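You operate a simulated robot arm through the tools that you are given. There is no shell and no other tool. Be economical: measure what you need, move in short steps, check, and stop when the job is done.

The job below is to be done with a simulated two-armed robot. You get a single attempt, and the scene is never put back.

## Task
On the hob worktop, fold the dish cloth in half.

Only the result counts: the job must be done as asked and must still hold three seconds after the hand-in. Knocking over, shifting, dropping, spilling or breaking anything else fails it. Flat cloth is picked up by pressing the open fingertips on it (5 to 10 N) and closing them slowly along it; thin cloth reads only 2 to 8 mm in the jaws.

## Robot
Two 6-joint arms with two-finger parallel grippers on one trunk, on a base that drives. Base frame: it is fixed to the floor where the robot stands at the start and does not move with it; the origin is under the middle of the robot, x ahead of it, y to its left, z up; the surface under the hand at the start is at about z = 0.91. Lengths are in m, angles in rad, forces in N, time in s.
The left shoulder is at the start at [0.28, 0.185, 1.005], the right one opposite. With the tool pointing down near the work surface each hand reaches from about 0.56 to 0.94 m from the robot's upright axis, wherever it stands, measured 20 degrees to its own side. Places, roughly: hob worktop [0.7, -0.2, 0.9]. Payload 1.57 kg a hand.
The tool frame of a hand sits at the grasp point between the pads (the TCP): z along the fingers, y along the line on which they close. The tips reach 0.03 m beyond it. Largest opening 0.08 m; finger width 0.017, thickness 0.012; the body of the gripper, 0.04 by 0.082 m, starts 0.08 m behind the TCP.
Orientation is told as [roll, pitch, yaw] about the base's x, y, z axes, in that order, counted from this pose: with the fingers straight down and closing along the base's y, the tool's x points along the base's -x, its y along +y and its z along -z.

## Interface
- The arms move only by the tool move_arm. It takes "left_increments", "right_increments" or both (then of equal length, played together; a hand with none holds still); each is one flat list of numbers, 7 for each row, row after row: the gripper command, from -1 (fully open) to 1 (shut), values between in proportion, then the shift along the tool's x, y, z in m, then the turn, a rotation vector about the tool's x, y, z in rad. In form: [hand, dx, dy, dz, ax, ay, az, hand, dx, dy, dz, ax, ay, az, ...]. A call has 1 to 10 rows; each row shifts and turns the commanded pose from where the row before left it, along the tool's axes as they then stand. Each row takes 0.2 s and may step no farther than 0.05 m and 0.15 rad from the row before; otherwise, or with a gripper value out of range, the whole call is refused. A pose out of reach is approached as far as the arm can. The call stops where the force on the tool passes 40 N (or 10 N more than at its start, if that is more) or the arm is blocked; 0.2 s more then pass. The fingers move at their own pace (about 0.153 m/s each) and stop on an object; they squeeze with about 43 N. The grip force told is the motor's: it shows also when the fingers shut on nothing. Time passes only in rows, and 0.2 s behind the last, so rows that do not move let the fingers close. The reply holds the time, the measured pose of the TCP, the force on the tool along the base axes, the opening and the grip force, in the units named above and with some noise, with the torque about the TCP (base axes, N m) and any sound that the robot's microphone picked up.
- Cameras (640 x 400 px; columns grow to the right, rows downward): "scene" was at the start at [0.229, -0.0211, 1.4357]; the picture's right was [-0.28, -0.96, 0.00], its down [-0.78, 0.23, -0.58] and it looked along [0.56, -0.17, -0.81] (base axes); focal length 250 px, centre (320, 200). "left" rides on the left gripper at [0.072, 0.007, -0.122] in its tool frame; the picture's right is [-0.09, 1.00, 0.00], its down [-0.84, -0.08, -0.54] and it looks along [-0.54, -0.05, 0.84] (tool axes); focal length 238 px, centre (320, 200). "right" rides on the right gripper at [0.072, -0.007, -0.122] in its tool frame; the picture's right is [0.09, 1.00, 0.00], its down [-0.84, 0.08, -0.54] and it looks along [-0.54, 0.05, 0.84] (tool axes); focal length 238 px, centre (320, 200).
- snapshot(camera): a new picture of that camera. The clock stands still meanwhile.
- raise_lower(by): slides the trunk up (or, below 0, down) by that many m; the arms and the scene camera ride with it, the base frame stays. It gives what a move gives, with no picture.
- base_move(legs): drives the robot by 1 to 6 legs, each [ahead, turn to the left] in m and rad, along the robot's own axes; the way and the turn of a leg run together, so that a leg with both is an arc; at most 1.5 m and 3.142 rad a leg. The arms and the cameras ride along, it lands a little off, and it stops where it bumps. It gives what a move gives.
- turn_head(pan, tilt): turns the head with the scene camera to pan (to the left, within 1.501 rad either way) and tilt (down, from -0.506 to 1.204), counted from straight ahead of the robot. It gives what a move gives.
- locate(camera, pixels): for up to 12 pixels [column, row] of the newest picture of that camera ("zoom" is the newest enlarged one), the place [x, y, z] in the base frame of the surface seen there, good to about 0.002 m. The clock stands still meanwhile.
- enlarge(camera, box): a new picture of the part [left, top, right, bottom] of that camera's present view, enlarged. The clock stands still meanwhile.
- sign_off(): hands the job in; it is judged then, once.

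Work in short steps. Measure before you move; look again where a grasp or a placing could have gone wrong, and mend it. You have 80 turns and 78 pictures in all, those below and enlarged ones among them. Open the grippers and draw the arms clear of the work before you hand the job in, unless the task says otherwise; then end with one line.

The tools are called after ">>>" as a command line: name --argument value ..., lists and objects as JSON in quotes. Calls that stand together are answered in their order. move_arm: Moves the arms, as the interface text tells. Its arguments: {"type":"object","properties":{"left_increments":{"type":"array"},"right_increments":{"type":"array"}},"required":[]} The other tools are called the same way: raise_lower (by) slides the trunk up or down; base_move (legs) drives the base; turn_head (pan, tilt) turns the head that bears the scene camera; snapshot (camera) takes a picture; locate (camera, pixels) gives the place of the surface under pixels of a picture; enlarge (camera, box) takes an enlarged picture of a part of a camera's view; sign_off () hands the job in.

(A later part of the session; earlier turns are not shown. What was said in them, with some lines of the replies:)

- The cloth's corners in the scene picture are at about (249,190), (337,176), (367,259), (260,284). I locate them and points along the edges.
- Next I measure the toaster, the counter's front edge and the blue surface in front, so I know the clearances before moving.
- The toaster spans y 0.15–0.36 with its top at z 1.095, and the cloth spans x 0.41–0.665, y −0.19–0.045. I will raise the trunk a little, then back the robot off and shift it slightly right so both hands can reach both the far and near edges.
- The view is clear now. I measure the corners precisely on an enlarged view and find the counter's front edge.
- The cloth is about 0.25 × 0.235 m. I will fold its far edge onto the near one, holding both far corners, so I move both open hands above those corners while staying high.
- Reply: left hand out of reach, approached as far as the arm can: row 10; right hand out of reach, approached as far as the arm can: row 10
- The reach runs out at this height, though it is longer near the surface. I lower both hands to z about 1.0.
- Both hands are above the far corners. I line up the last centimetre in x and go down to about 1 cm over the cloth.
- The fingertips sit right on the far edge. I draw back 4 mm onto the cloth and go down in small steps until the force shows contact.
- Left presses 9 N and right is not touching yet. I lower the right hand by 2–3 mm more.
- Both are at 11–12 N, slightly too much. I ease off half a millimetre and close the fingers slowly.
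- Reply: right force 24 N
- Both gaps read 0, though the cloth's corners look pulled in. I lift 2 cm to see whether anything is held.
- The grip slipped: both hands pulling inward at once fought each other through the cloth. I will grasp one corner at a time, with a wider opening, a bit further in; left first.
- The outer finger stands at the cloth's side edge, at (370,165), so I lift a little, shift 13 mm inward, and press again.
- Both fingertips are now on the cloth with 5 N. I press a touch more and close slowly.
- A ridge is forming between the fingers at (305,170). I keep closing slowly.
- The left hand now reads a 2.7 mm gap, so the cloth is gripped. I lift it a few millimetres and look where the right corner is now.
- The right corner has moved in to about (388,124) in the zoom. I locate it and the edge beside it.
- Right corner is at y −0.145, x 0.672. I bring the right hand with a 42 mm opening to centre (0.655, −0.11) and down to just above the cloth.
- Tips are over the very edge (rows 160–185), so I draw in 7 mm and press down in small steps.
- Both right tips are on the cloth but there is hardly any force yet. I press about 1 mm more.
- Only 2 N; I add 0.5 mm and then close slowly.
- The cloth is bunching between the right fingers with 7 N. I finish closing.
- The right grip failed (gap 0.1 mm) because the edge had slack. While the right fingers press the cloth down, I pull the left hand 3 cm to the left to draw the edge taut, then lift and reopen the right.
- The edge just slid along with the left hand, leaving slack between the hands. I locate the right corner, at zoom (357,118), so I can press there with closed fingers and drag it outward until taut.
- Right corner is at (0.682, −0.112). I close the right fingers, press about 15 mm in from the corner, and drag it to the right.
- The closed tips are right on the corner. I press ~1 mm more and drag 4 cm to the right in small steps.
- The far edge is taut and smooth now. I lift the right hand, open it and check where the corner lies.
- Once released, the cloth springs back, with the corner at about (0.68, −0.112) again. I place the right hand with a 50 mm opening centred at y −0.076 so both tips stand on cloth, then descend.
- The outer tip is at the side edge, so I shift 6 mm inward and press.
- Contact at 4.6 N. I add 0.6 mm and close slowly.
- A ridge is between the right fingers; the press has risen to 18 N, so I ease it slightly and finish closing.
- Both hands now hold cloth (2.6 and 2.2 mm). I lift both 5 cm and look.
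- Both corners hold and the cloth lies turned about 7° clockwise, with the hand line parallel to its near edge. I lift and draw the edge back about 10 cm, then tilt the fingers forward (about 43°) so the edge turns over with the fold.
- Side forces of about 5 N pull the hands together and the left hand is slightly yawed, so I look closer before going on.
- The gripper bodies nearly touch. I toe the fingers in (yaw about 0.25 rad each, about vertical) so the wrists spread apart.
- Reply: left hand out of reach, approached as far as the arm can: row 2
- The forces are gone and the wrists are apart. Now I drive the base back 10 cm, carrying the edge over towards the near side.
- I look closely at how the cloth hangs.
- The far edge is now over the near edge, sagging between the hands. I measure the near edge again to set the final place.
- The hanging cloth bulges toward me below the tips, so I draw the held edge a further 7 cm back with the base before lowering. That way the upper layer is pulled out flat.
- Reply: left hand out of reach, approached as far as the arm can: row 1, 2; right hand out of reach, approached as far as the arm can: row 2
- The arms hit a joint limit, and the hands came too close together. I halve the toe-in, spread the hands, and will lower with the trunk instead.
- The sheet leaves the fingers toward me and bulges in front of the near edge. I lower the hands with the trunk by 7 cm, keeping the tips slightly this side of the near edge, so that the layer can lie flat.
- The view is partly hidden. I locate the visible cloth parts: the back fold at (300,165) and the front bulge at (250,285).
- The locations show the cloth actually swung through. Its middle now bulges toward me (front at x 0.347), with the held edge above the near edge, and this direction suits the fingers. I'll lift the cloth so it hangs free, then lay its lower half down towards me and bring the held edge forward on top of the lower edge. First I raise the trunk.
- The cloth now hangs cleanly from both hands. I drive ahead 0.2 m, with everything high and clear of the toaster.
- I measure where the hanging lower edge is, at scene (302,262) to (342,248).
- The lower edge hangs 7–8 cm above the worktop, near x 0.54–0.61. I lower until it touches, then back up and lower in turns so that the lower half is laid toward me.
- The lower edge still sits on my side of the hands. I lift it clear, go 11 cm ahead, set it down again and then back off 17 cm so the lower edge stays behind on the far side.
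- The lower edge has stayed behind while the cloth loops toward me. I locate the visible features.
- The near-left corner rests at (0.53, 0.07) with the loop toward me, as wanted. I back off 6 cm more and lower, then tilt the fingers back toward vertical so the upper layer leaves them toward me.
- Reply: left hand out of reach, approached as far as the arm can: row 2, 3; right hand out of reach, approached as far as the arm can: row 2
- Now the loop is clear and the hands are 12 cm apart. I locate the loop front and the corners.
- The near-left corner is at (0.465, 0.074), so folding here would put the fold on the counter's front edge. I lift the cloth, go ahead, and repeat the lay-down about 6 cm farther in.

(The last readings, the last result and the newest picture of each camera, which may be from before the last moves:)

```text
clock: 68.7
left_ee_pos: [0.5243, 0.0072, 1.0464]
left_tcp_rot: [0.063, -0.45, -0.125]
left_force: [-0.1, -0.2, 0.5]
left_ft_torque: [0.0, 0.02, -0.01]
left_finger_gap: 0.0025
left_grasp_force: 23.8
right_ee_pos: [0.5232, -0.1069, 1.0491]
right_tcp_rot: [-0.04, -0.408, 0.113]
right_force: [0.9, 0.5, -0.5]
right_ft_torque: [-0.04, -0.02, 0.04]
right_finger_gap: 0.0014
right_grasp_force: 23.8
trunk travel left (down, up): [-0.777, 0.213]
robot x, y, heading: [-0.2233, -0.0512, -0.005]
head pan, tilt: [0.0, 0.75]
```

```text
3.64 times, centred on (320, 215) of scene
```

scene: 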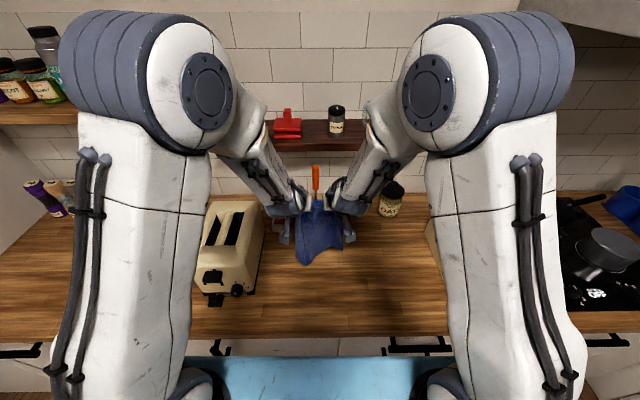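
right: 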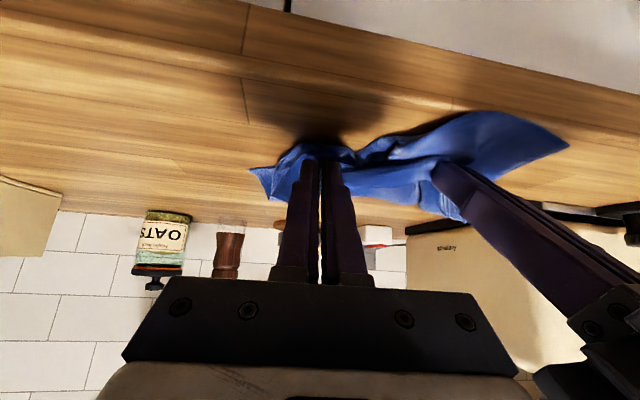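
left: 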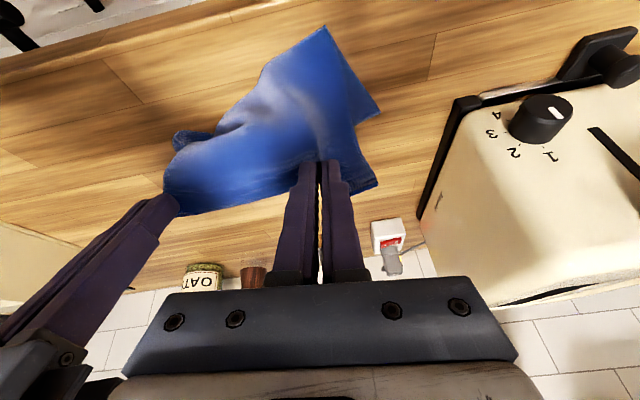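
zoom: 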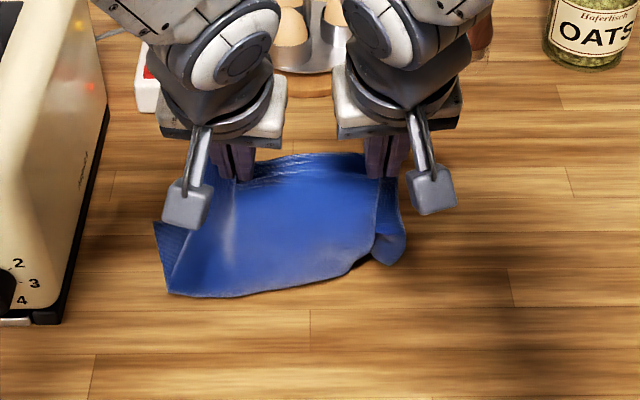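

The loop now lies nicely with its front well inside the counter. I locate the front and the lower edge's corners.

>>> locate --camera "zoom" --pixels '[[172, 290], [250, 293], [345, 272], [385, 260], [157, 224], [404, 240], [300, 157], [185, 235]]'

>>> snapshot --camera "right"

>>> snapshot --camera "left"

```text
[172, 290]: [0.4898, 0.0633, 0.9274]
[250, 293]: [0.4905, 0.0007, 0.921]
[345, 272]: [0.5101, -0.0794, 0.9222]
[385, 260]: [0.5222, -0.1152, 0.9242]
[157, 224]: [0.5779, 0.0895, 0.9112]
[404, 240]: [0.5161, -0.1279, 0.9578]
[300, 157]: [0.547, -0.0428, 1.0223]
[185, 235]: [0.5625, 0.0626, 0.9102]
```

```text
18 pictures are left
```

right: 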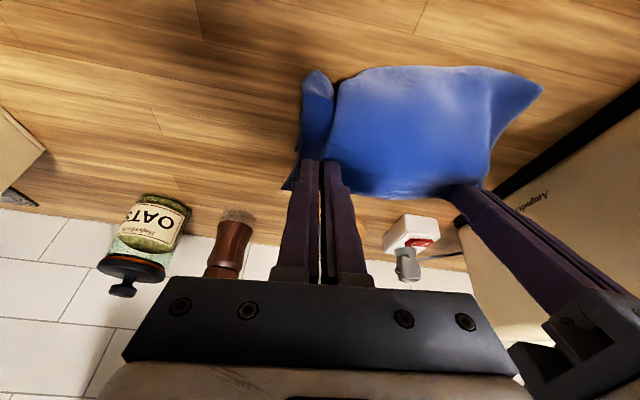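

```text
17 pictures are left
```

left: 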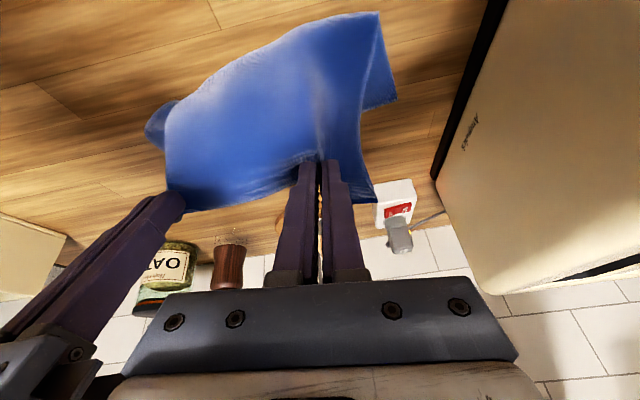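

Near-left corner rests at (0.578, 0.09) and the loop front at x 0.49. I move back 4 cm while lowering to push the loop out to its half length, then come forward and down toward the lower edge.

>>> base_move --legs '[[-0.04, 0]]'

>>> raise_lower --by -0.045

>>> base_move --legs '[[0.04, 0]]'

>>> raise_lower --by -0.025

>>> enlarge --camera "scene" --box '[250, 150, 390, 260]'

>>> snapshot --camera "right"

```text
clock: 69.6
left_ee_pos: [0.4837, 0.0083, 1.0455]
left_tcp_rot: [0.063, -0.447, -0.125]
left_force: [1.6, 0.6, -0.4]
left_ft_torque: [0.01, 0.04, 0.0]
left_finger_gap: 0.0023
left_grasp_force: 24.4
right_ee_pos: [0.4849, -0.107, 1.0484]
right_tcp_rot: [-0.042, -0.409, 0.114]
right_force: [0.3, -0.1, 0.2]
right_ft_torque: [-0.06, 0.02, -0.01]
right_finger_gap: 0.0016
right_grasp_force: 23.4
trunk travel left (down, up): [-0.777, 0.213]
robot x, y, heading: [-0.263, -0.0518, -0.006]
head pan, tilt: [0.0, 0.75]
```

```text
clock: 70.5
left_ee_pos: [0.4844, 0.0086, 1.0008]
left_tcp_rot: [0.064, -0.45, -0.123]
left_force: [0.4, 0.5, 1.0]
left_ft_torque: [0.01, -0.01, -0.05]
left_finger_gap: 0.0022
left_grasp_force: 23.6
right_ee_pos: [0.4839, -0.1063, 1.0031]
right_tcp_rot: [-0.042, -0.41, 0.114]
right_force: [0.5, 0.7, 0.2]
right_ft_torque: [0.0, -0.02, 0.01]
right_finger_gap: 0.0017
right_grasp_force: 23.5
trunk travel left (down, up): [-0.732, 0.258]
robot x, y, heading: [-0.2651, -0.0503, -0.007]
head pan, tilt: [0.0, 0.75]
```

```text
clock: 71.4
left_ee_pos: [0.5237, 0.0085, 1.0009]
left_tcp_rot: [0.064, -0.451, -0.125]
left_force: [-0.3, 0.3, -0.1]
left_ft_torque: [0.03, -0.02, -0.01]
left_finger_gap: 0.0024
left_grasp_force: 24.2
right_ee_pos: [0.5248, -0.1065, 1.0036]
right_tcp_rot: [-0.043, -0.406, 0.113]
right_force: [0.5, 0.3, -0.1]
right_ft_torque: [0.0, -0.01, 0.04]
right_finger_gap: 0.0018
right_grasp_force: 23.6
trunk travel left (down, up): [-0.732, 0.258]
robot x, y, heading: [-0.2236, -0.0549, -0.01]
head pan, tilt: [0.0, 0.75]
```

```text
clock: 72.1
left_ee_pos: [0.5238, 0.007, 0.9763]
left_tcp_rot: [0.061, -0.449, -0.124]
left_force: [0.9, -0.2, -0.1]
left_ft_torque: [0.0, 0.01, 0.01]
left_finger_gap: 0.0023
left_grasp_force: 23.9
right_ee_pos: [0.5245, -0.1081, 0.9797]
right_tcp_rot: [-0.042, -0.409, 0.113]
right_force: [-0.5, 0.7, 0.0]
right_ft_torque: [-0.02, 0.0, 0.05]
right_finger_gap: 0.0015
right_grasp_force: 23.6
trunk travel left (down, up): [-0.707, 0.283]
robot x, y, heading: [-0.2183, -0.054, -0.011]
head pan, tilt: [0.0, 0.75]
```

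```text
3.64 times, centred on (320, 205) of scene
```

zoom: 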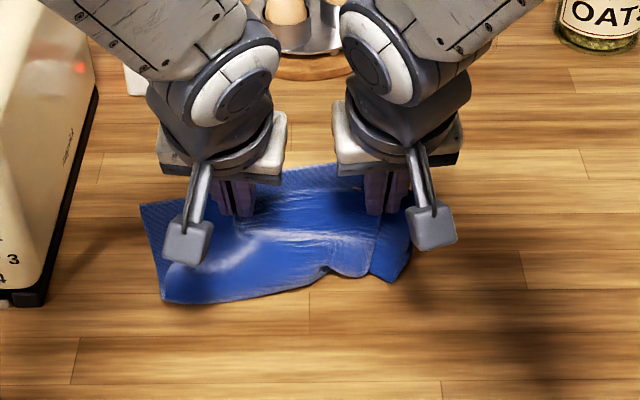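

```text
15 pictures are left
```

right: 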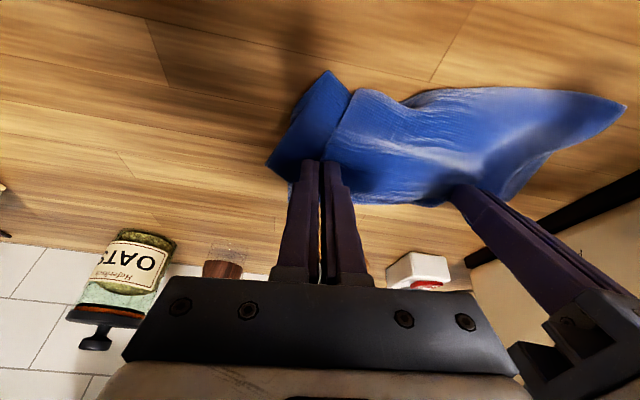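

The lower edge now shows behind the hands, at zoom (142,205) to (360,168). I locate it, the loop front and the right flap.

>>> locate --camera "zoom" --pixels '[[144, 207], [300, 172], [350, 166], [165, 300], [250, 296], [320, 272], [370, 275], [395, 280], [408, 255], [378, 258]]'

>>> locate --camera "right" --pixels '[[270, 163], [325, 75], [345, 95], [290, 175], [290, 130], [400, 105]]'

```text
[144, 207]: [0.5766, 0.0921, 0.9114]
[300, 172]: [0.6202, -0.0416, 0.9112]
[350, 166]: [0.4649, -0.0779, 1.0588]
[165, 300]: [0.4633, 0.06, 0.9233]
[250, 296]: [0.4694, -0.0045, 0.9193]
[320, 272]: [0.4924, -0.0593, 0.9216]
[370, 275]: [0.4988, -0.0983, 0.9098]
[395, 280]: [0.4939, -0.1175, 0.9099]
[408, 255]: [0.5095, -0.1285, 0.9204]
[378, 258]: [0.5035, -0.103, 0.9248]
```

```text
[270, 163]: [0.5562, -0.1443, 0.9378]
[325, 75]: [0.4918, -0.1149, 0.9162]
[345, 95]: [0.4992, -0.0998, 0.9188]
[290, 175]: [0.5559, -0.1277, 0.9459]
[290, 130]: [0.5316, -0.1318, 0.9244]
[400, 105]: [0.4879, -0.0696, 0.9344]
```

The lower edge runs from (0.577, 0.092) to (0.620, −0.042), turned about 18°. The fold line is parallel and 12 cm off it, which is what a half fold needs. I drive 5 cm ahead and move the hands so the held edge lies along that lower edge, right hand farther in.

>>> base_move --legs '[[0.05, 0]]'

>>> move_arm --left_increments '[1, 0.006, 0.0117, 0.0055, 0, 0, 0, 1, 0.006, 0.0117, 0.0055, 0, 0, 0, 1, 0, 0, 0, 0, 0, 0]' --right_increments '[1, -0.0131, 0.0126, 0.0139, 0, 0, 0, 1, -0.0131, 0.0126, 0.0139, 0, 0, 0, 1, 0, 0, 0, 0, 0, 0]'

>>> enlarge --camera "scene" --box '[250, 150, 390, 260]'

```text
clock: 73.0
left_ee_pos: [0.5752, 0.0072, 0.9761]
left_tcp_rot: [0.063, -0.45, -0.124]
left_force: [-0.4, -1.0, -0.5]
left_ft_torque: [0.0, 0.01, -0.01]
left_finger_gap: 0.0021
left_grasp_force: 24.1
right_ee_pos: [0.5757, -0.1073, 0.9802]
right_tcp_rot: [-0.041, -0.408, 0.113]
right_force: [-0.8, 0.6, 0.0]
right_ft_torque: [0.0, 0.01, 0.03]
right_finger_gap: 0.0019
right_grasp_force: 23.3
trunk travel left (down, up): [-0.707, 0.283]
robot x, y, heading: [-0.1692, -0.0545, -0.009]
head pan, tilt: [0.0, 0.75]
```

```text
clock: 73.8
left_ee_pos: [0.5735, 0.0308, 0.9625]
left_tcp_rot: [0.063, -0.451, -0.124]
left_force: [2.2, -3.2, 0.3]
left_ft_torque: [-0.09, -0.09, -0.02]
left_finger_gap: 0.0022
left_grasp_force: 23.3
right_ee_pos: [0.6096, -0.0788, 0.9618]
right_tcp_rot: [-0.039, -0.409, 0.114]
right_force: [-2.6, 2.3, 0.0]
right_ft_torque: [0.05, 0.04, 0.12]
right_finger_gap: 0.0016
right_grasp_force: 23.7
trunk travel left (down, up): [-0.707, 0.283]
robot x, y, heading: [-0.1698, -0.0544, -0.01]
head pan, tilt: [0.0, 0.75]
```

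```text
3.64 times, centred on (320, 205) of scene
```

zoom: 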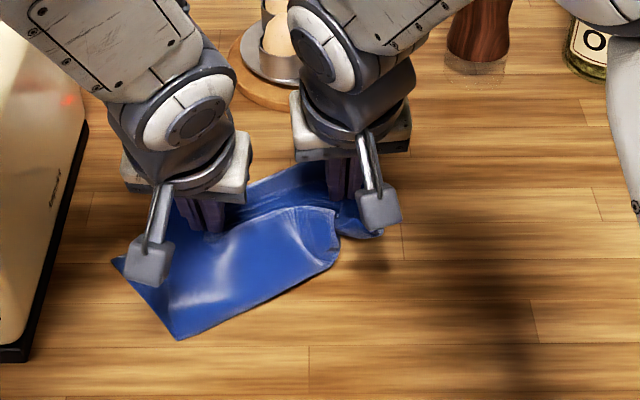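

The held edge now lies along the lower edge. I lower by 18 mm to bring the tips to the cloth and open the fingers slowly.

>>> raise_lower --by -0.018

>>> move_arm --left_increments '[0.8, 0, 0, 0, 0, 0, 0, 0.6, 0, 0, 0, 0, 0, 0, 0.4, 0, 0, 0, 0, 0, 0, 0.2, 0, 0, 0, 0, 0, 0, 0.0, 0, 0, 0, 0, 0, 0, 0.0, 0, 0, 0, 0, 0, 0]' --right_increments '[0.8, 0, 0, 0, 0, 0, 0, 0.6, 0, 0, 0, 0, 0, 0, 0.4, 0, 0, 0, 0, 0, 0, 0.2, 0, 0, 0, 0, 0, 0, 0.0, 0, 0, 0, 0, 0, 0, 0.0, 0, 0, 0, 0, 0, 0]'

>>> enlarge --camera "scene" --box '[250, 150, 390, 260]'

```text
clock: 74.5
left_ee_pos: [0.5739, 0.0312, 0.9444]
left_tcp_rot: [0.062, -0.452, -0.125]
left_force: [3.3, -3.0, 1.8]
left_ft_torque: [-0.07, -0.12, -0.02]
left_finger_gap: 0.0023
left_grasp_force: 23.7
right_ee_pos: [0.609, -0.0782, 0.9448]
right_tcp_rot: [-0.039, -0.409, 0.114]
right_force: [-1.8, 2.5, 4.7]
right_ft_torque: [0.04, 0.0, 0.09]
right_finger_gap: 0.0016
right_grasp_force: 23.2
trunk travel left (down, up): [-0.689, 0.301]
robot x, y, heading: [-0.1694, -0.0548, -0.009]
head pan, tilt: [0.0, 0.75]
```

```text
clock: 75.9
left_ee_pos: [0.5717, 0.031, 0.9442]
left_tcp_rot: [0.062, -0.451, -0.125]
left_force: [0.0, 1.9, 5.0]
left_ft_torque: [-0.08, -0.03, 0.02]
left_finger_gap: 0.0384
left_grasp_force: 0.1
right_ee_pos: [0.6094, -0.0789, 0.945]
right_tcp_rot: [-0.042, -0.412, 0.113]
right_force: [0.7, -3.2, 11.1]
right_ft_torque: [0.11, -0.05, -0.04]
right_finger_gap: 0.0373
right_grasp_force: 0.0
trunk travel left (down, up): [-0.689, 0.301]
robot x, y, heading: [-0.1727, -0.0557, -0.006]
head pan, tilt: [0.0, 0.75]
```

```text
3.64 times, centred on (320, 205) of scene
```

zoom: 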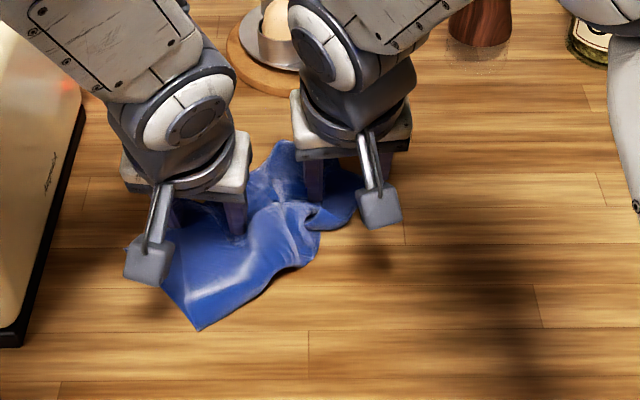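

Released. I lift the hands straight up with the trunk, back the base off, and look.

>>> raise_lower --by 0.16

>>> base_move --legs '[[-0.15, 0]]'

>>> enlarge --camera "scene" --box '[250, 130, 390, 240]'

```text
clock: 77.7
left_ee_pos: [0.5729, 0.0323, 1.1038]
left_tcp_rot: [0.063, -0.448, -0.124]
left_force: [0.8, 0.1, -0.8]
left_ft_torque: [-0.02, 0.01, -0.02]
left_finger_gap: 0.0399
left_grasp_force: 0.0
right_ee_pos: [0.6097, -0.0795, 1.1035]
right_tcp_rot: [-0.042, -0.407, 0.114]
right_force: [0.5, 0.6, -0.8]
right_ft_torque: [-0.04, 0.0, -0.02]
right_finger_gap: 0.0398
right_grasp_force: 0.1
trunk travel left (down, up): [-0.849, 0.141]
robot x, y, heading: [-0.1704, -0.0542, -0.005]
head pan, tilt: [0.0, 0.75]
```

```text
clock: 79.1
left_ee_pos: [0.4219, 0.0353, 1.1031]
left_tcp_rot: [0.063, -0.448, -0.121]
left_force: [-0.5, -0.2, 0.5]
left_ft_torque: [0.01, 0.03, 0.0]
left_finger_gap: 0.0399
left_grasp_force: 0.0
right_ee_pos: [0.4581, -0.0759, 1.1042]
right_tcp_rot: [-0.041, -0.41, 0.117]
right_force: [0.1, -0.4, 0.1]
right_ft_torque: [-0.02, 0.02, 0.0]
right_finger_gap: 0.0399
right_grasp_force: 0.1
trunk travel left (down, up): [-0.849, 0.141]
robot x, y, heading: [-0.3211, -0.0539, -0.006]
head pan, tilt: [0.0, 0.75]
```

```text
3.64 times, centred on (320, 185) of scene
```

zoom: 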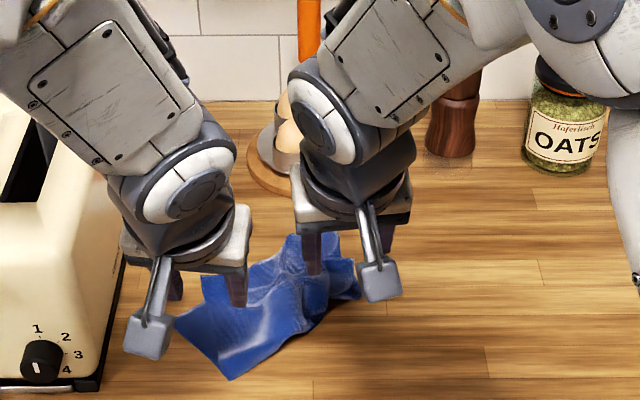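

I raise the hands well above the toaster and spread them apart to get a clear view.

>>> raise_lower --by 0.13

>>> move_arm --left_increments '[0, 0, 0.04, 0, 0, 0, 0, 0, 0, 0.04, 0, 0, 0, 0, 0, 0, 0.04, 0, 0, 0, 0]' --right_increments '[0, 0, -0.04, 0, 0, 0, 0, 0, 0, -0.04, 0, 0, 0, 0, 0, 0, -0.04, 0, 0, 0, 0]'

>>> enlarge --camera "scene" --box '[260, 170, 380, 270]'

```text
clock: 80.7
left_ee_pos: [0.4203, 0.0339, 1.2335]
left_tcp_rot: [0.065, -0.449, -0.122]
left_force: [0.6, -0.3, 0.5]
left_ft_torque: [0.0, 0.02, 0.01]
left_finger_gap: 0.04
left_grasp_force: 0.1
right_ee_pos: [0.4569, -0.0765, 1.235]
right_tcp_rot: [-0.042, -0.408, 0.116]
right_force: [-0.9, 0.1, 0.8]
right_ft_torque: [-0.02, 0.03, 0.04]
right_finger_gap: 0.0399
right_grasp_force: 0.0
trunk travel left (down, up): [-0.979, 0.011]
robot x, y, heading: [-0.3197, -0.0494, -0.004]
head pan, tilt: [0.0, 0.75]
```

```text
clock: 81.5
left_ee_pos: [0.4301, 0.1518, 1.2397]
left_tcp_rot: [0.063, -0.45, -0.12]
left_force: [0.7, 0.5, 0.3]
left_ft_torque: [0.01, 0.03, 0.03]
left_finger_gap: 0.0397
left_grasp_force: 0.0
right_ee_pos: [0.4683, -0.1956, 1.2372]
right_tcp_rot: [-0.039, -0.409, 0.116]
right_force: [0.5, 0.2, 0.0]
right_ft_torque: [-0.01, -0.01, -0.02]
right_finger_gap: 0.0396
right_grasp_force: 0.0
trunk travel left (down, up): [-0.979, 0.011]
robot x, y, heading: [-0.3205, -0.0523, -0.008]
head pan, tilt: [0.0, 0.75]
```

```text
4.00 times, centred on (320, 220) of scene
```

zoom: 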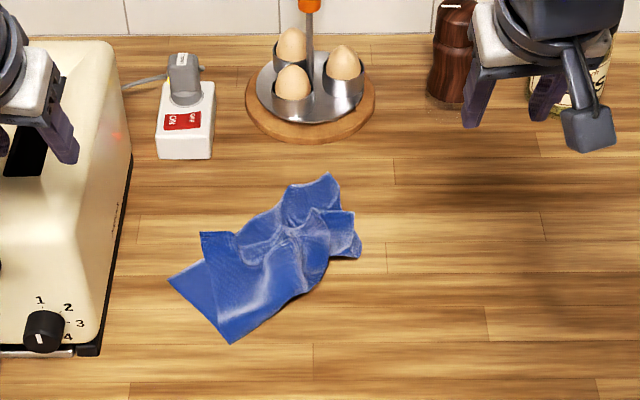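

The cloth is folded, but wrinkled and drawn together on the right. I measure its outline to decide how to smooth it.

>>> locate --camera "zoom" --pixels '[[204, 236], [172, 280], [231, 340], [280, 310], [322, 275], [357, 252], [350, 215], [330, 178], [290, 188], [240, 232], [290, 232], [312, 212]]'

```text
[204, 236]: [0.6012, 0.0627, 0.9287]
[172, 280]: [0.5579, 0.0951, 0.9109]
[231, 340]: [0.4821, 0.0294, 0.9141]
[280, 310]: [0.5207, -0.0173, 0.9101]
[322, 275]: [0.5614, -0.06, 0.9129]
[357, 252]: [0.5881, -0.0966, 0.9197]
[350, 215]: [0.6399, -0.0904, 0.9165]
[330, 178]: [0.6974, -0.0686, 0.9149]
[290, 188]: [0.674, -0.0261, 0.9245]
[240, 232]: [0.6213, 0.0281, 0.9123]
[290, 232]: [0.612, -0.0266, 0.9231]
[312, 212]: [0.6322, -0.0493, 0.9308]
```

The lower edge runs from (0.558, 0.095) to (0.697, −0.069), but the upper layer is gathered, with its left corner at (0.60, 0.063). I will press closed fingertips on the upper left corner and on the right part, and draw them apart along that edge. First I drive ahead and turn the tools upright, high above the cloth.

>>> base_move --legs '[[0.17, 0]]'

>>> move_arm --left_increments '[1, 0, 0, 0, 0, 0.15, 0, 1, 0, 0, 0, 0, 0.15, 0, 1, 0, 0, 0, 0, 0.14, 0, 1, 0, -0.04, 0, 0, 0, 0, 1, 0, -0.04, 0, 0, 0, 0, 1, 0, -0.02, 0, 0, 0, 0, 1, 0, 0, 0, 0, 0, 0]' --right_increments '[1, 0, 0, 0, 0, 0.15, 0, 1, 0, 0, 0, 0, 0.15, 0, 1, 0, 0, 0, 0, 0.1, 0, 1, 0, 0.04, 0, 0, 0, 0, 1, 0, 0.04, 0, 0, 0, 0, 1, 0, 0.03, 0, 0, 0, 0, 1, 0, 0, 0, 0, 0, 0]'

```text
clock: 82.9
left_ee_pos: [0.5988, 0.1499, 1.2379]
left_tcp_rot: [0.064, -0.447, -0.123]
left_force: [-0.3, 0.1, -0.5]
left_ft_torque: [0.04, 0.0, 0.01]
left_finger_gap: 0.0401
left_grasp_force: 0.1
right_ee_pos: [0.6389, -0.1967, 1.2377]
right_tcp_rot: [-0.043, -0.408, 0.117]
right_force: [0.0, 0.3, 0.6]
right_ft_torque: [0.0, 0.01, 0.03]
right_finger_gap: 0.0403
right_grasp_force: 0.1
trunk travel left (down, up): [-0.979, 0.011]
robot x, y, heading: [-0.1491, -0.0509, -0.01]
head pan, tilt: [0.0, 0.75]
```

```text
clock: 84.5
left_ee_pos: [0.5877, 0.0518, 1.2354]
left_tcp_rot: [0.056, -0.009, -0.096]
left_force: [0.6, 0.1, -0.9]
left_ft_torque: [-0.02, -0.01, -0.05]
left_finger_gap: 0.0
left_grasp_force: 21.3
right_ee_pos: [0.6258, -0.0878, 1.2349]
right_tcp_rot: [-0.04, -0.009, 0.097]
right_force: [-0.7, 0.1, -0.5]
right_ft_torque: [0.01, 0.0, 0.01]
right_finger_gap: 0.0
right_grasp_force: 21.4
trunk travel left (down, up): [-0.979, 0.011]
robot x, y, heading: [-0.1543, -0.0533, -0.007]
head pan, tilt: [0.0, 0.75]
```

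Both closed fingertips are above their spots. I lower by 0.275 m with the trunk, to about 1–2 cm over the cloth.

>>> raise_lower --by -0.275

>>> snapshot --camera "right"

>>> snapshot --camera "left"

```text
clock: 87.3
left_ee_pos: [0.5872, 0.0521, 0.9593]
left_tcp_rot: [0.058, -0.011, -0.095]
left_force: [0.2, 0.7, 0.3]
left_ft_torque: [0.0, -0.02, -0.03]
left_finger_gap: 0.0
left_grasp_force: 21.4
right_ee_pos: [0.6254, -0.0893, 0.9594]
right_tcp_rot: [-0.037, -0.008, 0.101]
right_force: [-0.8, 0.2, 0.1]
right_ft_torque: [0.01, 0.03, 0.0]
right_finger_gap: 0.0
right_grasp_force: 21.3
trunk travel left (down, up): [-0.704, 0.286]
robot x, y, heading: [-0.1525, -0.053, -0.006]
head pan, tilt: [0.0, 0.75]
```

```text
10 pictures are left
```

right: 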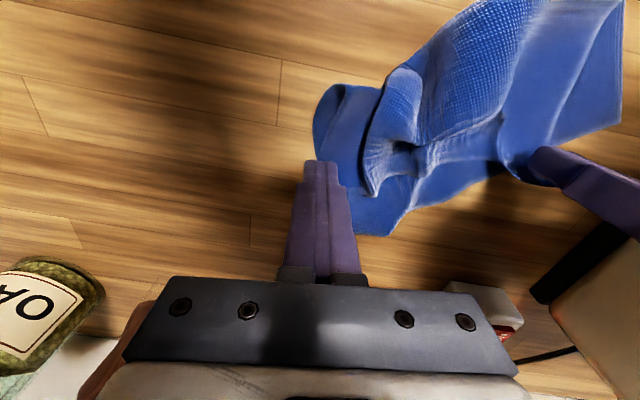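

```text
9 pictures are left
```

left: 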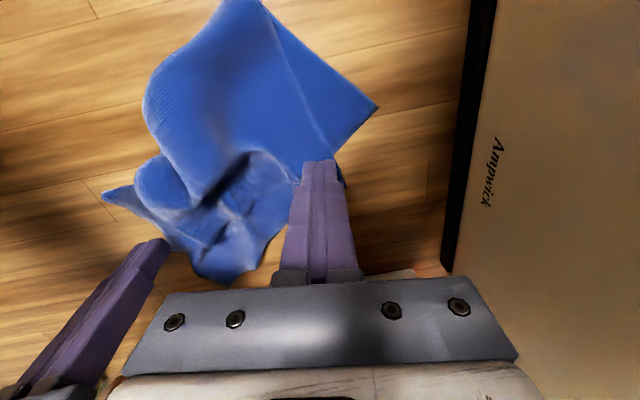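

The right view shows the upper layer's right corner at (372,185), short of the lower layer's right side (318,110)–(390,230). I locate these.

>>> locate --camera "right" --pixels '[[370, 183], [372, 160], [395, 85], [385, 230], [322, 95], [316, 140], [345, 215], [420, 130]]'

>>> locate --camera "left" --pixels '[[342, 178], [374, 105], [240, 5], [150, 80], [105, 195], [215, 278], [265, 250]]'

```text
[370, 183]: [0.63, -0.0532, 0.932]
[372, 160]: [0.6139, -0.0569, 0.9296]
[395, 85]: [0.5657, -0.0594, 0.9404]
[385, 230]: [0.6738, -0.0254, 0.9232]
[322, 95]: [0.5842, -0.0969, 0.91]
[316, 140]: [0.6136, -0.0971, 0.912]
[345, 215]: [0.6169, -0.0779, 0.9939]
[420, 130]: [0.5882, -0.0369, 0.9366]
```

```text
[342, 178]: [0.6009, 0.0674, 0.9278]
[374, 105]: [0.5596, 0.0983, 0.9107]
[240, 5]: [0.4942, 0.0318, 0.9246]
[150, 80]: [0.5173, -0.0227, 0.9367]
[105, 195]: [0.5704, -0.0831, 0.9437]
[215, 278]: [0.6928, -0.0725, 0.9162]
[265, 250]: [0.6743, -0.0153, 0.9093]
```

The upper layer's corners are at about (0.63, −0.053) and (0.601, 0.067); they should lie at (0.695, −0.072) and (0.559, 0.097). I move the right tip onto the upper right corner and press both down gently.

>>> move_arm --left_increments '[1, 0, 0, 0, 0, 0, 0, 1, 0, 0, 0, 0, 0, 0, 1, 0, 0.002, 0.007, 0, 0, 0, 1, 0, 0, 0.006, 0, 0, 0, 1, 0, 0, 0.002, 0, 0, 0]' --right_increments '[1, 0, 0, -0.02, 0, 0, 0, 1, 0, 0.043, 0, 0, 0, 0, 1, 0, 0, 0.02, 0, 0, 0, 1, 0, 0, 0.012, 0, 0, 0, 1, 0, 0, 0.002, 0, 0, 0]'

```text
clock: 88.5
left_ee_pos: [0.5882, 0.0552, 0.9437]
left_tcp_rot: [0.058, -0.01, -0.097]
left_force: [-0.3, 0.0, 0.4]
left_ft_torque: [0.03, 0.03, -0.02]
left_finger_gap: 0.0
left_grasp_force: 20.9
right_ee_pos: [0.622, -0.0476, 0.9443]
right_tcp_rot: [-0.037, -0.009, 0.099]
right_force: [-1.5, -0.8, 2.4]
right_ft_torque: [-0.05, 0.04, -0.03]
right_finger_gap: 0.0002
right_grasp_force: 21.4
trunk travel left (down, up): [-0.704, 0.286]
robot x, y, heading: [-0.1542, -0.0532, -0.003]
head pan, tilt: [0.0, 0.75]
```

Contact is light, which should move only the upper layer. I press the left 1.5 mm more and draw the two corners apart.

>>> move_arm --left_increments '[1, 0, 0, 0.0018, 0, 0, 0, 1, 0.01064, 0.0062, 0, 0, 0, 0, 1, 0.01064, 0.0062, 0, 0, 0, 0, 1, 0.01064, 0.0062, 0, 0, 0, 0, 1, 0.01064, 0.0062, 0, 0, 0, 0, 1, 0.01064, 0.0062, 0, 0, 0, 0]' --right_increments '[1, 0, 0, 0.0005, 0, 0, 0, 1, -0.01244, -0.0063, 0, 0, 0, 0, 1, -0.01244, -0.0063, 0, 0, 0, 0, 1, -0.01244, -0.0063, 0, 0, 0, 0, 1, -0.01244, -0.0063, 0, 0, 0, 0, 1, -0.01244, -0.0063, 0, 0, 0, 0]'

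>>> enlarge --camera "scene" --box '[250, 150, 390, 260]'

```text
clock: 89.9
left_ee_pos: [0.538, 0.0915, 0.9435]
left_tcp_rot: [0.057, -0.009, -0.095]
left_force: [-0.7, -0.4, 0.3]
left_ft_torque: [0.0, 0.04, -0.03]
left_finger_gap: 0.0001
left_grasp_force: 21.3
right_ee_pos: [0.6861, -0.074, 0.9444]
right_tcp_rot: [-0.038, -0.01, 0.098]
right_force: [-0.2, 0.4, 1.3]
right_ft_torque: [0.01, 0.02, -0.02]
right_finger_gap: 0.0
right_grasp_force: 21.2
trunk travel left (down, up): [-0.704, 0.286]
robot x, y, heading: [-0.1514, -0.0539, -0.006]
head pan, tilt: [0.0, 0.75]
```

```text
3.64 times, centred on (320, 205) of scene
```

zoom: 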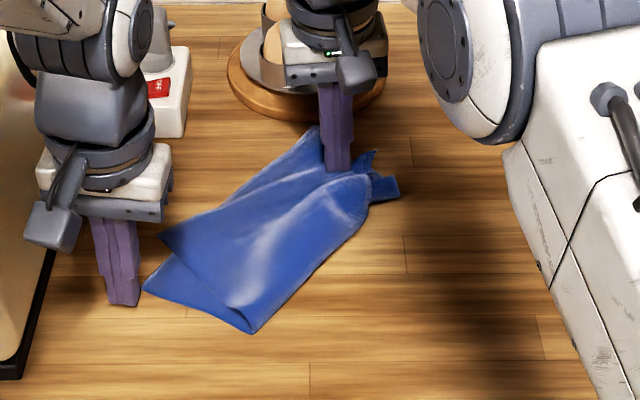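

That worked very well on the right, and the upper layer is now spread out, while the left tip slid off. I lift both and check what remains.

>>> raise_lower --by 0.06

>>> enlarge --camera "scene" --box '[250, 160, 370, 260]'

```text
clock: 90.9
left_ee_pos: [0.5392, 0.0907, 1.0049]
left_tcp_rot: [0.058, -0.009, -0.095]
left_force: [1.2, -0.4, -0.1]
left_ft_torque: [0.0, 0.0, 0.0]
left_finger_gap: 0.0001
left_grasp_force: 21.2
right_ee_pos: [0.686, -0.0734, 1.0052]
right_tcp_rot: [-0.038, -0.009, 0.099]
right_force: [-0.5, 0.4, 0.9]
right_ft_torque: [-0.01, 0.01, 0.01]
right_finger_gap: 0.0
right_grasp_force: 21.5
trunk travel left (down, up): [-0.764, 0.226]
robot x, y, heading: [-0.1522, -0.0521, -0.008]
head pan, tilt: [0.0, 0.75]
```

```text
4.00 times, centred on (310, 210) of scene
```

zoom: 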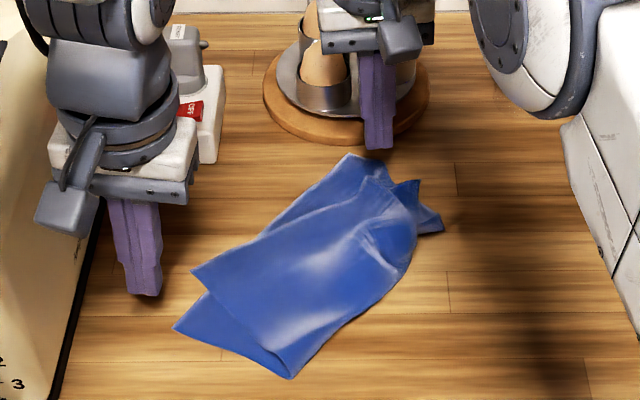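

>>> locate --camera "zoom" --pixels '[[195, 270], [178, 328], [290, 374], [345, 158], [400, 280], [440, 225], [412, 185], [375, 185], [385, 225], [262, 235], [340, 325]]'

```text
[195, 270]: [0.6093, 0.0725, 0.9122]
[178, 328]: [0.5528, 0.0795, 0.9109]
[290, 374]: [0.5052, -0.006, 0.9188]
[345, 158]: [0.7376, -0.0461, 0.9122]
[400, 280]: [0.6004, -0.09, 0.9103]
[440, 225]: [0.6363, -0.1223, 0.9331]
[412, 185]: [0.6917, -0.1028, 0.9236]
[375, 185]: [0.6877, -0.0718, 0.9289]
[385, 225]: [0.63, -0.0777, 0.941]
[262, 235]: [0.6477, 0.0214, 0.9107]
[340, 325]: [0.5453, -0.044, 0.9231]
```

The upper left corner (0.609, 0.073) is about 5 cm from the lower one (0.553, 0.08), and the right end has pleats. I look from the right hand camera to identify the upper right corner.

>>> snapshot --camera "right"

```text
6 pictures are left
```

right: 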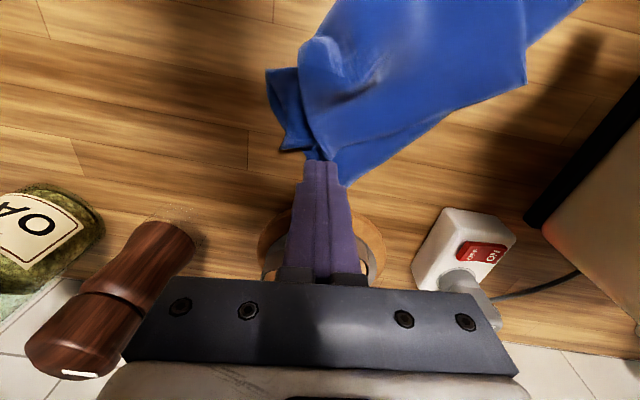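

>>> locate --camera "right" --pixels '[[322, 152], [338, 150], [347, 180], [285, 148], [268, 72], [305, 50], [355, 150], [400, 130], [523, 84]]'

```text
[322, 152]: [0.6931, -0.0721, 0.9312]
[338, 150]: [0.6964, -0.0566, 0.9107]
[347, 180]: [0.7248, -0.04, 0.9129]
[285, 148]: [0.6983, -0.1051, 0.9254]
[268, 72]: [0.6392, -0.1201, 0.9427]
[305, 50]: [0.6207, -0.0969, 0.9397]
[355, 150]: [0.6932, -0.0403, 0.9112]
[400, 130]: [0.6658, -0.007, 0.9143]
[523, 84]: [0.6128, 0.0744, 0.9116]
```

Upper right corner is at (0.693, −0.072) and should go to about (0.73, −0.043); the upper left at (0.613, 0.074) should go to (0.553, 0.08). I place both closed tips just inside those corners.

>>> move_arm --left_increments '[1, -0.0348, -0.0123, 0, 0, 0, 0, 1, -0.0348, -0.0123, 0, 0, 0, 0, 1, 0, 0, 0.03, 0, 0, 0, 1, 0, 0, 0.028, 0, 0, 0, 1, 0, 0, 0.003, 0, 0, 0, 1, 0, 0, 0.0015, 0, 0, 0]' --right_increments '[1, 0.0023, 0.0073, 0, 0, 0, 0, 1, 0, 0, 0, 0, 0, 0, 1, 0, 0, 0.03, 0, 0, 0, 1, 0, 0, 0.027, 0, 0, 0, 1, 0, 0, 0.002, 0, 0, 0, 1, 0, 0, 0.001, 0, 0, 0]'

```text
clock: 92.3
left_ee_pos: [0.6073, 0.0633, 0.9432]
left_tcp_rot: [0.057, -0.015, -0.096]
left_force: [-4.5, 0.3, 21.4]
left_ft_torque: [-0.18, 0.25, -0.04]
left_finger_gap: 0.0
left_grasp_force: 21.3
right_ee_pos: [0.6837, -0.0665, 0.946]
right_tcp_rot: [-0.035, -0.009, 0.099]
right_force: [0.4, 0.2, -0.1]
right_ft_torque: [0.04, 0.02, -0.03]
right_finger_gap: 0.0
right_grasp_force: 21.8
trunk travel left (down, up): [-0.764, 0.226]
robot x, y, heading: [-0.1464, -0.0504, -0.007]
head pan, tilt: [0.0, 0.75]
```

Left presses 21 N, which is too much, and right is not in contact. I ease the left by 1.7 mm, lower the right by 2.5 mm, then drag both corners to their places, keeping the right hand clear of the egg board.

>>> move_arm --left_increments '[1, 0, 0, -0.0017, 0, 0, 0, 1, 0.0109, 0.0003, 0, 0, 0, 0, 1, 0.0109, 0.0003, 0, 0, 0, 0, 1, 0.0109, 0.0003, 0, 0, 0, 0, 1, 0.0109, 0.0003, 0, 0, 0, 0, 1, 0.0109, 0.0003, 0, 0, 0, 0, 1, 0.0109, 0.0003, 0, 0, 0, 0]' --right_increments '[1, 0, 0, 0.0028, 0, 0, 0, 1, -0.006, 0.0044, 0, 0, 0, 0, 1, -0.006, 0.0044, 0, 0, 0, 0, 1, -0.006, 0.0044, 0, 0, 0, 0, 1, -0.006, 0.0044, 0, 0, 0, 0, 1, -0.006, 0.0044, 0, 0, 0, 0, 1, -0.006, 0.0044, 0, 0, 0, 0]'

>>> raise_lower --by 0.06

>>> enlarge --camera "scene" --box '[250, 160, 370, 260]'

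```text
clock: 93.9
left_ee_pos: [0.5426, 0.0708, 0.9416]
left_tcp_rot: [0.056, -0.008, -0.096]
left_force: [0.1, 1.0, 1.1]
left_ft_torque: [0.0, -0.04, 0.04]
left_finger_gap: 0.0002
left_grasp_force: 21.2
right_ee_pos: [0.7173, -0.0392, 0.9429]
right_tcp_rot: [-0.038, -0.013, 0.099]
right_force: [-1.8, -4.2, 15.1]
right_ft_torque: [-0.17, 0.09, 0.03]
right_finger_gap: 0.0001
right_grasp_force: 21.2
trunk travel left (down, up): [-0.764, 0.226]
robot x, y, heading: [-0.1513, -0.0543, -0.008]
head pan, tilt: [0.0, 0.75]
```

```text
clock: 94.9
left_ee_pos: [0.5428, 0.0711, 1.0028]
left_tcp_rot: [0.057, -0.011, -0.096]
left_force: [-0.1, 0.1, 0.0]
left_ft_torque: [0.0, 0.02, -0.02]
left_finger_gap: 0.0002
left_grasp_force: 21.0
right_ee_pos: [0.7176, -0.0391, 1.002]
right_tcp_rot: [-0.039, -0.01, 0.099]
right_force: [-0.9, -0.1, -0.2]
right_ft_torque: [0.01, 0.03, -0.03]
right_finger_gap: 0.0001
right_grasp_force: 21.5
trunk travel left (down, up): [-0.824, 0.166]
robot x, y, heading: [-0.1532, -0.052, -0.006]
head pan, tilt: [0.0, 0.75]
```

```text
4.00 times, centred on (310, 210) of scene
```

zoom: 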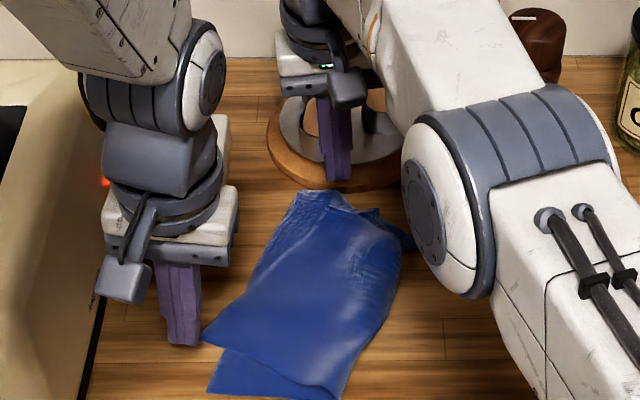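

>>> locate --camera "zoom" --pixels '[[206, 336], [212, 388], [335, 395], [303, 194], [335, 195], [377, 212], [410, 245], [398, 275], [365, 350], [350, 208], [240, 290]]'

```text
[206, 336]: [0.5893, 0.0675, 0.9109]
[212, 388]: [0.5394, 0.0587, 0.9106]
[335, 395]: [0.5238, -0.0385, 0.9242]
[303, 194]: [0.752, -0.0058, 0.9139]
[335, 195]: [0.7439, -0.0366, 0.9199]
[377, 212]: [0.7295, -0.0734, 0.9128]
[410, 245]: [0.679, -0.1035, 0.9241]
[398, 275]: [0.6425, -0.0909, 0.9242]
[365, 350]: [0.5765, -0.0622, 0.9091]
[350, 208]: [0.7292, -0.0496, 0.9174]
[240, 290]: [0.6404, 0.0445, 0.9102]
```

The fold's outline is good: lower edge (0.539, 0.059) to (0.752, −0.006), fold about 11 cm from it. Only the upper left corner (0.589, 0.068) is 5 cm off its mate at (0.539, 0.059), so I pin the right end with the right tip and press the left tip onto that corner.

>>> move_arm --left_increments '[1, -0.0301, -0.0046, 0, 0, 0, 0, 1, -0.0301, -0.0046, 0, 0, 0, 0, 1, 0, 0, 0.03, 0, 0, 0, 1, 0, 0, 0.027, 0, 0, 0, 1, 0, 0, 0.0025, 0, 0, 0, 1, 0, 0, 0.001, 0, 0, 0]' --right_increments '[1, 0.01, -0.0095, 0, 0, 0, 0, 1, 0.01, -0.0095, 0, 0, 0, 0, 1, 0, 0, 0.03, 0, 0, 0, 1, 0, 0, 0.025, 0, 0, 0, 1, 0, 0, 0.002, 0, 0, 0, 1, 0, 0, 0.001, 0, 0, 0]'

```text
clock: 96.3
left_ee_pos: [0.6027, 0.0592, 0.9429]
left_tcp_rot: [0.057, -0.012, -0.095]
left_force: [-1.0, 1.2, 6.1]
left_ft_torque: [0.04, 0.04, -0.01]
left_finger_gap: 0.0
left_grasp_force: 21.3
right_ee_pos: [0.7001, -0.0609, 0.9448]
right_tcp_rot: [-0.036, -0.011, 0.097]
right_force: [-1.3, -0.4, 5.9]
right_ft_torque: [0.04, 0.04, 0.02]
right_finger_gap: 0.0002
right_grasp_force: 21.0
trunk travel left (down, up): [-0.824, 0.166]
robot x, y, heading: [-0.1537, -0.0539, -0.008]
head pan, tilt: [0.0, 0.75]
```

Both press about 6 N. I drag the left corner along the edge toward its mate, keeping the pressure, then lift.

>>> move_arm --left_increments '[1, 0.0095, -0.0026, 0.0004, 0, 0, 0, 1, 0.0095, -0.0026, 0.0004, 0, 0, 0, 1, 0.0095, -0.0026, 0.0003, 0, 0, 0, 1, 0.0095, -0.0026, 0.0003, 0, 0, 0, 1, 0.0095, -0.0026, 0.0002, 0, 0, 0, 1, 0.0095, -0.0026, 0, 0, 0, 0]'

>>> raise_lower --by 0.06

>>> enlarge --camera "scene" --box '[250, 170, 370, 270]'

```text
clock: 97.8
left_ee_pos: [0.5493, 0.0472, 0.9409]
left_tcp_rot: [0.056, -0.025, -0.094]
left_force: [0.0, 0.0, 13.2]
left_ft_torque: [-0.13, 0.1, 0.0]
left_finger_gap: 0.0
left_grasp_force: 21.3
right_ee_pos: [0.6994, -0.0602, 0.9447]
right_tcp_rot: [-0.04, -0.012, 0.099]
right_force: [-2.3, -0.4, 3.9]
right_ft_torque: [0.0, 0.06, 0.03]
right_finger_gap: 0.0
right_grasp_force: 21.4
trunk travel left (down, up): [-0.824, 0.166]
robot x, y, heading: [-0.1546, -0.0526, -0.01]
head pan, tilt: [0.0, 0.75]
stopped in row 6 (left hand): the force on the tool passed its limit at 40 N (the readings are from after the stop); the commanded pose is now the measured one
```

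```text
clock: 98.8
left_ee_pos: [0.5489, 0.0498, 1.0012]
left_tcp_rot: [0.056, -0.02, -0.097]
left_force: [-0.2, -0.7, -0.3]
left_ft_torque: [-0.01, -0.01, -0.02]
left_finger_gap: 0.0001
left_grasp_force: 20.9
right_ee_pos: [0.6996, -0.0615, 1.0029]
right_tcp_rot: [-0.039, -0.009, 0.1]
right_force: [-0.2, 0.7, 0.5]
right_ft_torque: [-0.02, -0.01, -0.02]
right_finger_gap: 0.0
right_grasp_force: 21.3
trunk travel left (down, up): [-0.884, 0.106]
robot x, y, heading: [-0.153, -0.0559, -0.004]
head pan, tilt: [0.0, 0.75]
```

```text
4.00 times, centred on (310, 220) of scene
```

zoom: 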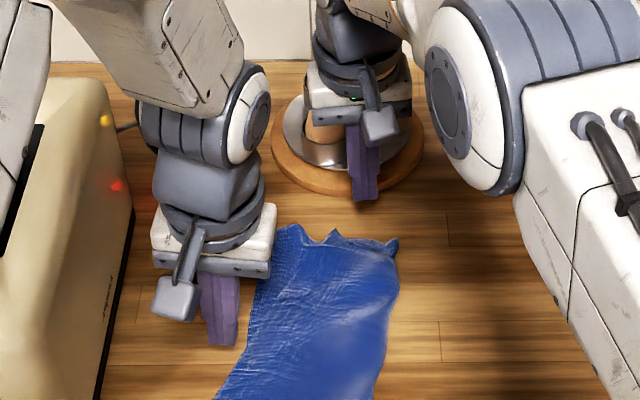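

It now looks smoother. I raise further, back off and spread the hands to view the whole cloth.

>>> raise_lower --by 0.1

>>> base_move --legs '[[-0.2, 0]]'

>>> move_arm --left_increments '[0, 0, 0.045, 0, 0, 0, 0, 0, 0, 0.045, 0, 0, 0, 0, 0, 0, 0.045, 0, 0, 0, 0]' --right_increments '[0, 0, -0.045, 0, 0, 0, 0, 0, 0, -0.045, 0, 0, 0, 0, 0, 0, -0.045, 0, 0, 0, 0]'

>>> enlarge --camera "scene" --box '[260, 160, 380, 260]'

```text
clock: 100.1
left_ee_pos: [0.5487, 0.0492, 1.1007]
left_tcp_rot: [0.056, -0.021, -0.096]
left_force: [-0.3, -0.8, 0.0]
left_ft_torque: [0.02, 0.0, 0.04]
left_finger_gap: 0.0
left_grasp_force: 21.6
right_ee_pos: [0.6993, -0.0614, 1.103]
right_tcp_rot: [-0.038, -0.009, 0.1]
right_force: [1.1, -0.1, 0.0]
right_ft_torque: [-0.04, -0.01, 0.0]
right_finger_gap: 0.0002
right_grasp_force: 21.2
trunk travel left (down, up): [-0.984, 0.006]
robot x, y, heading: [-0.1518, -0.0502, -0.009]
head pan, tilt: [0.0, 0.75]
```

```text
clock: 101.7
left_ee_pos: [0.3492, 0.0536, 1.1021]
left_tcp_rot: [0.055, -0.021, -0.089]
left_force: [0.4, 0.6, -0.6]
left_ft_torque: [0.04, 0.02, 0.0]
left_finger_gap: 0.0
left_grasp_force: 21.3
right_ee_pos: [0.4992, -0.0559, 1.1023]
right_tcp_rot: [-0.04, -0.006, 0.103]
right_force: [-0.2, -0.6, 0.5]
right_ft_torque: [-0.02, 0.02, -0.01]
right_finger_gap: 0.0001
right_grasp_force: 21.0
trunk travel left (down, up): [-0.984, 0.006]
robot x, y, heading: [-0.3508, -0.0528, 0.002]
head pan, tilt: [0.0, 0.75]
```

```text
clock: 102.5
left_ee_pos: [0.3603, 0.1876, 1.1074]
left_tcp_rot: [0.055, -0.019, -0.091]
left_force: [0.4, 0.0, 0.0]
left_ft_torque: [-0.03, -0.01, 0.0]
left_finger_gap: 0.0401
left_grasp_force: 0.0
right_ee_pos: [0.5114, -0.1894, 1.1088]
right_tcp_rot: [-0.038, -0.011, 0.105]
right_force: [0.2, -0.2, -0.2]
right_ft_torque: [0.02, -0.02, 0.02]
right_finger_gap: 0.0399
right_grasp_force: 0.0
trunk travel left (down, up): [-0.984, 0.006]
robot x, y, heading: [-0.3541, -0.0511, -0.002]
head pan, tilt: [0.0, 0.75]
```

```text
4.00 times, centred on (320, 210) of scene
5 turns are left
```

zoom: 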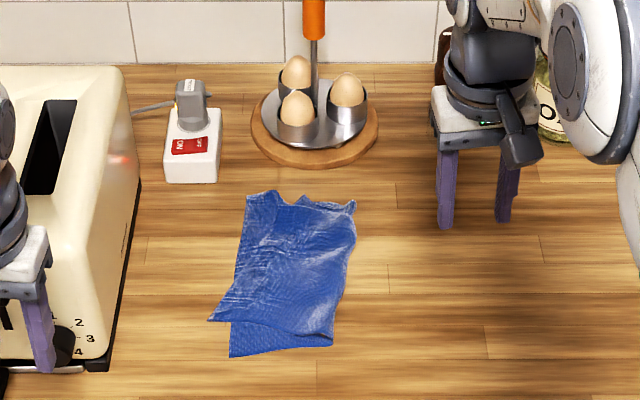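

The cloth lies folded in half on the worktop: the layers overlap, the fold is on its right side and the left corners are about 4 cm apart. Nothing else has moved and the grippers are open and clear, so I hand it in.

>>> sign_off

```text
The job is handed in.
```

The dish cloth is folded in half on the hob worktop, but not perfectly: the two layers' left corners were still about 4 cm apart when I handed in, and the far end is slightly crumpled.
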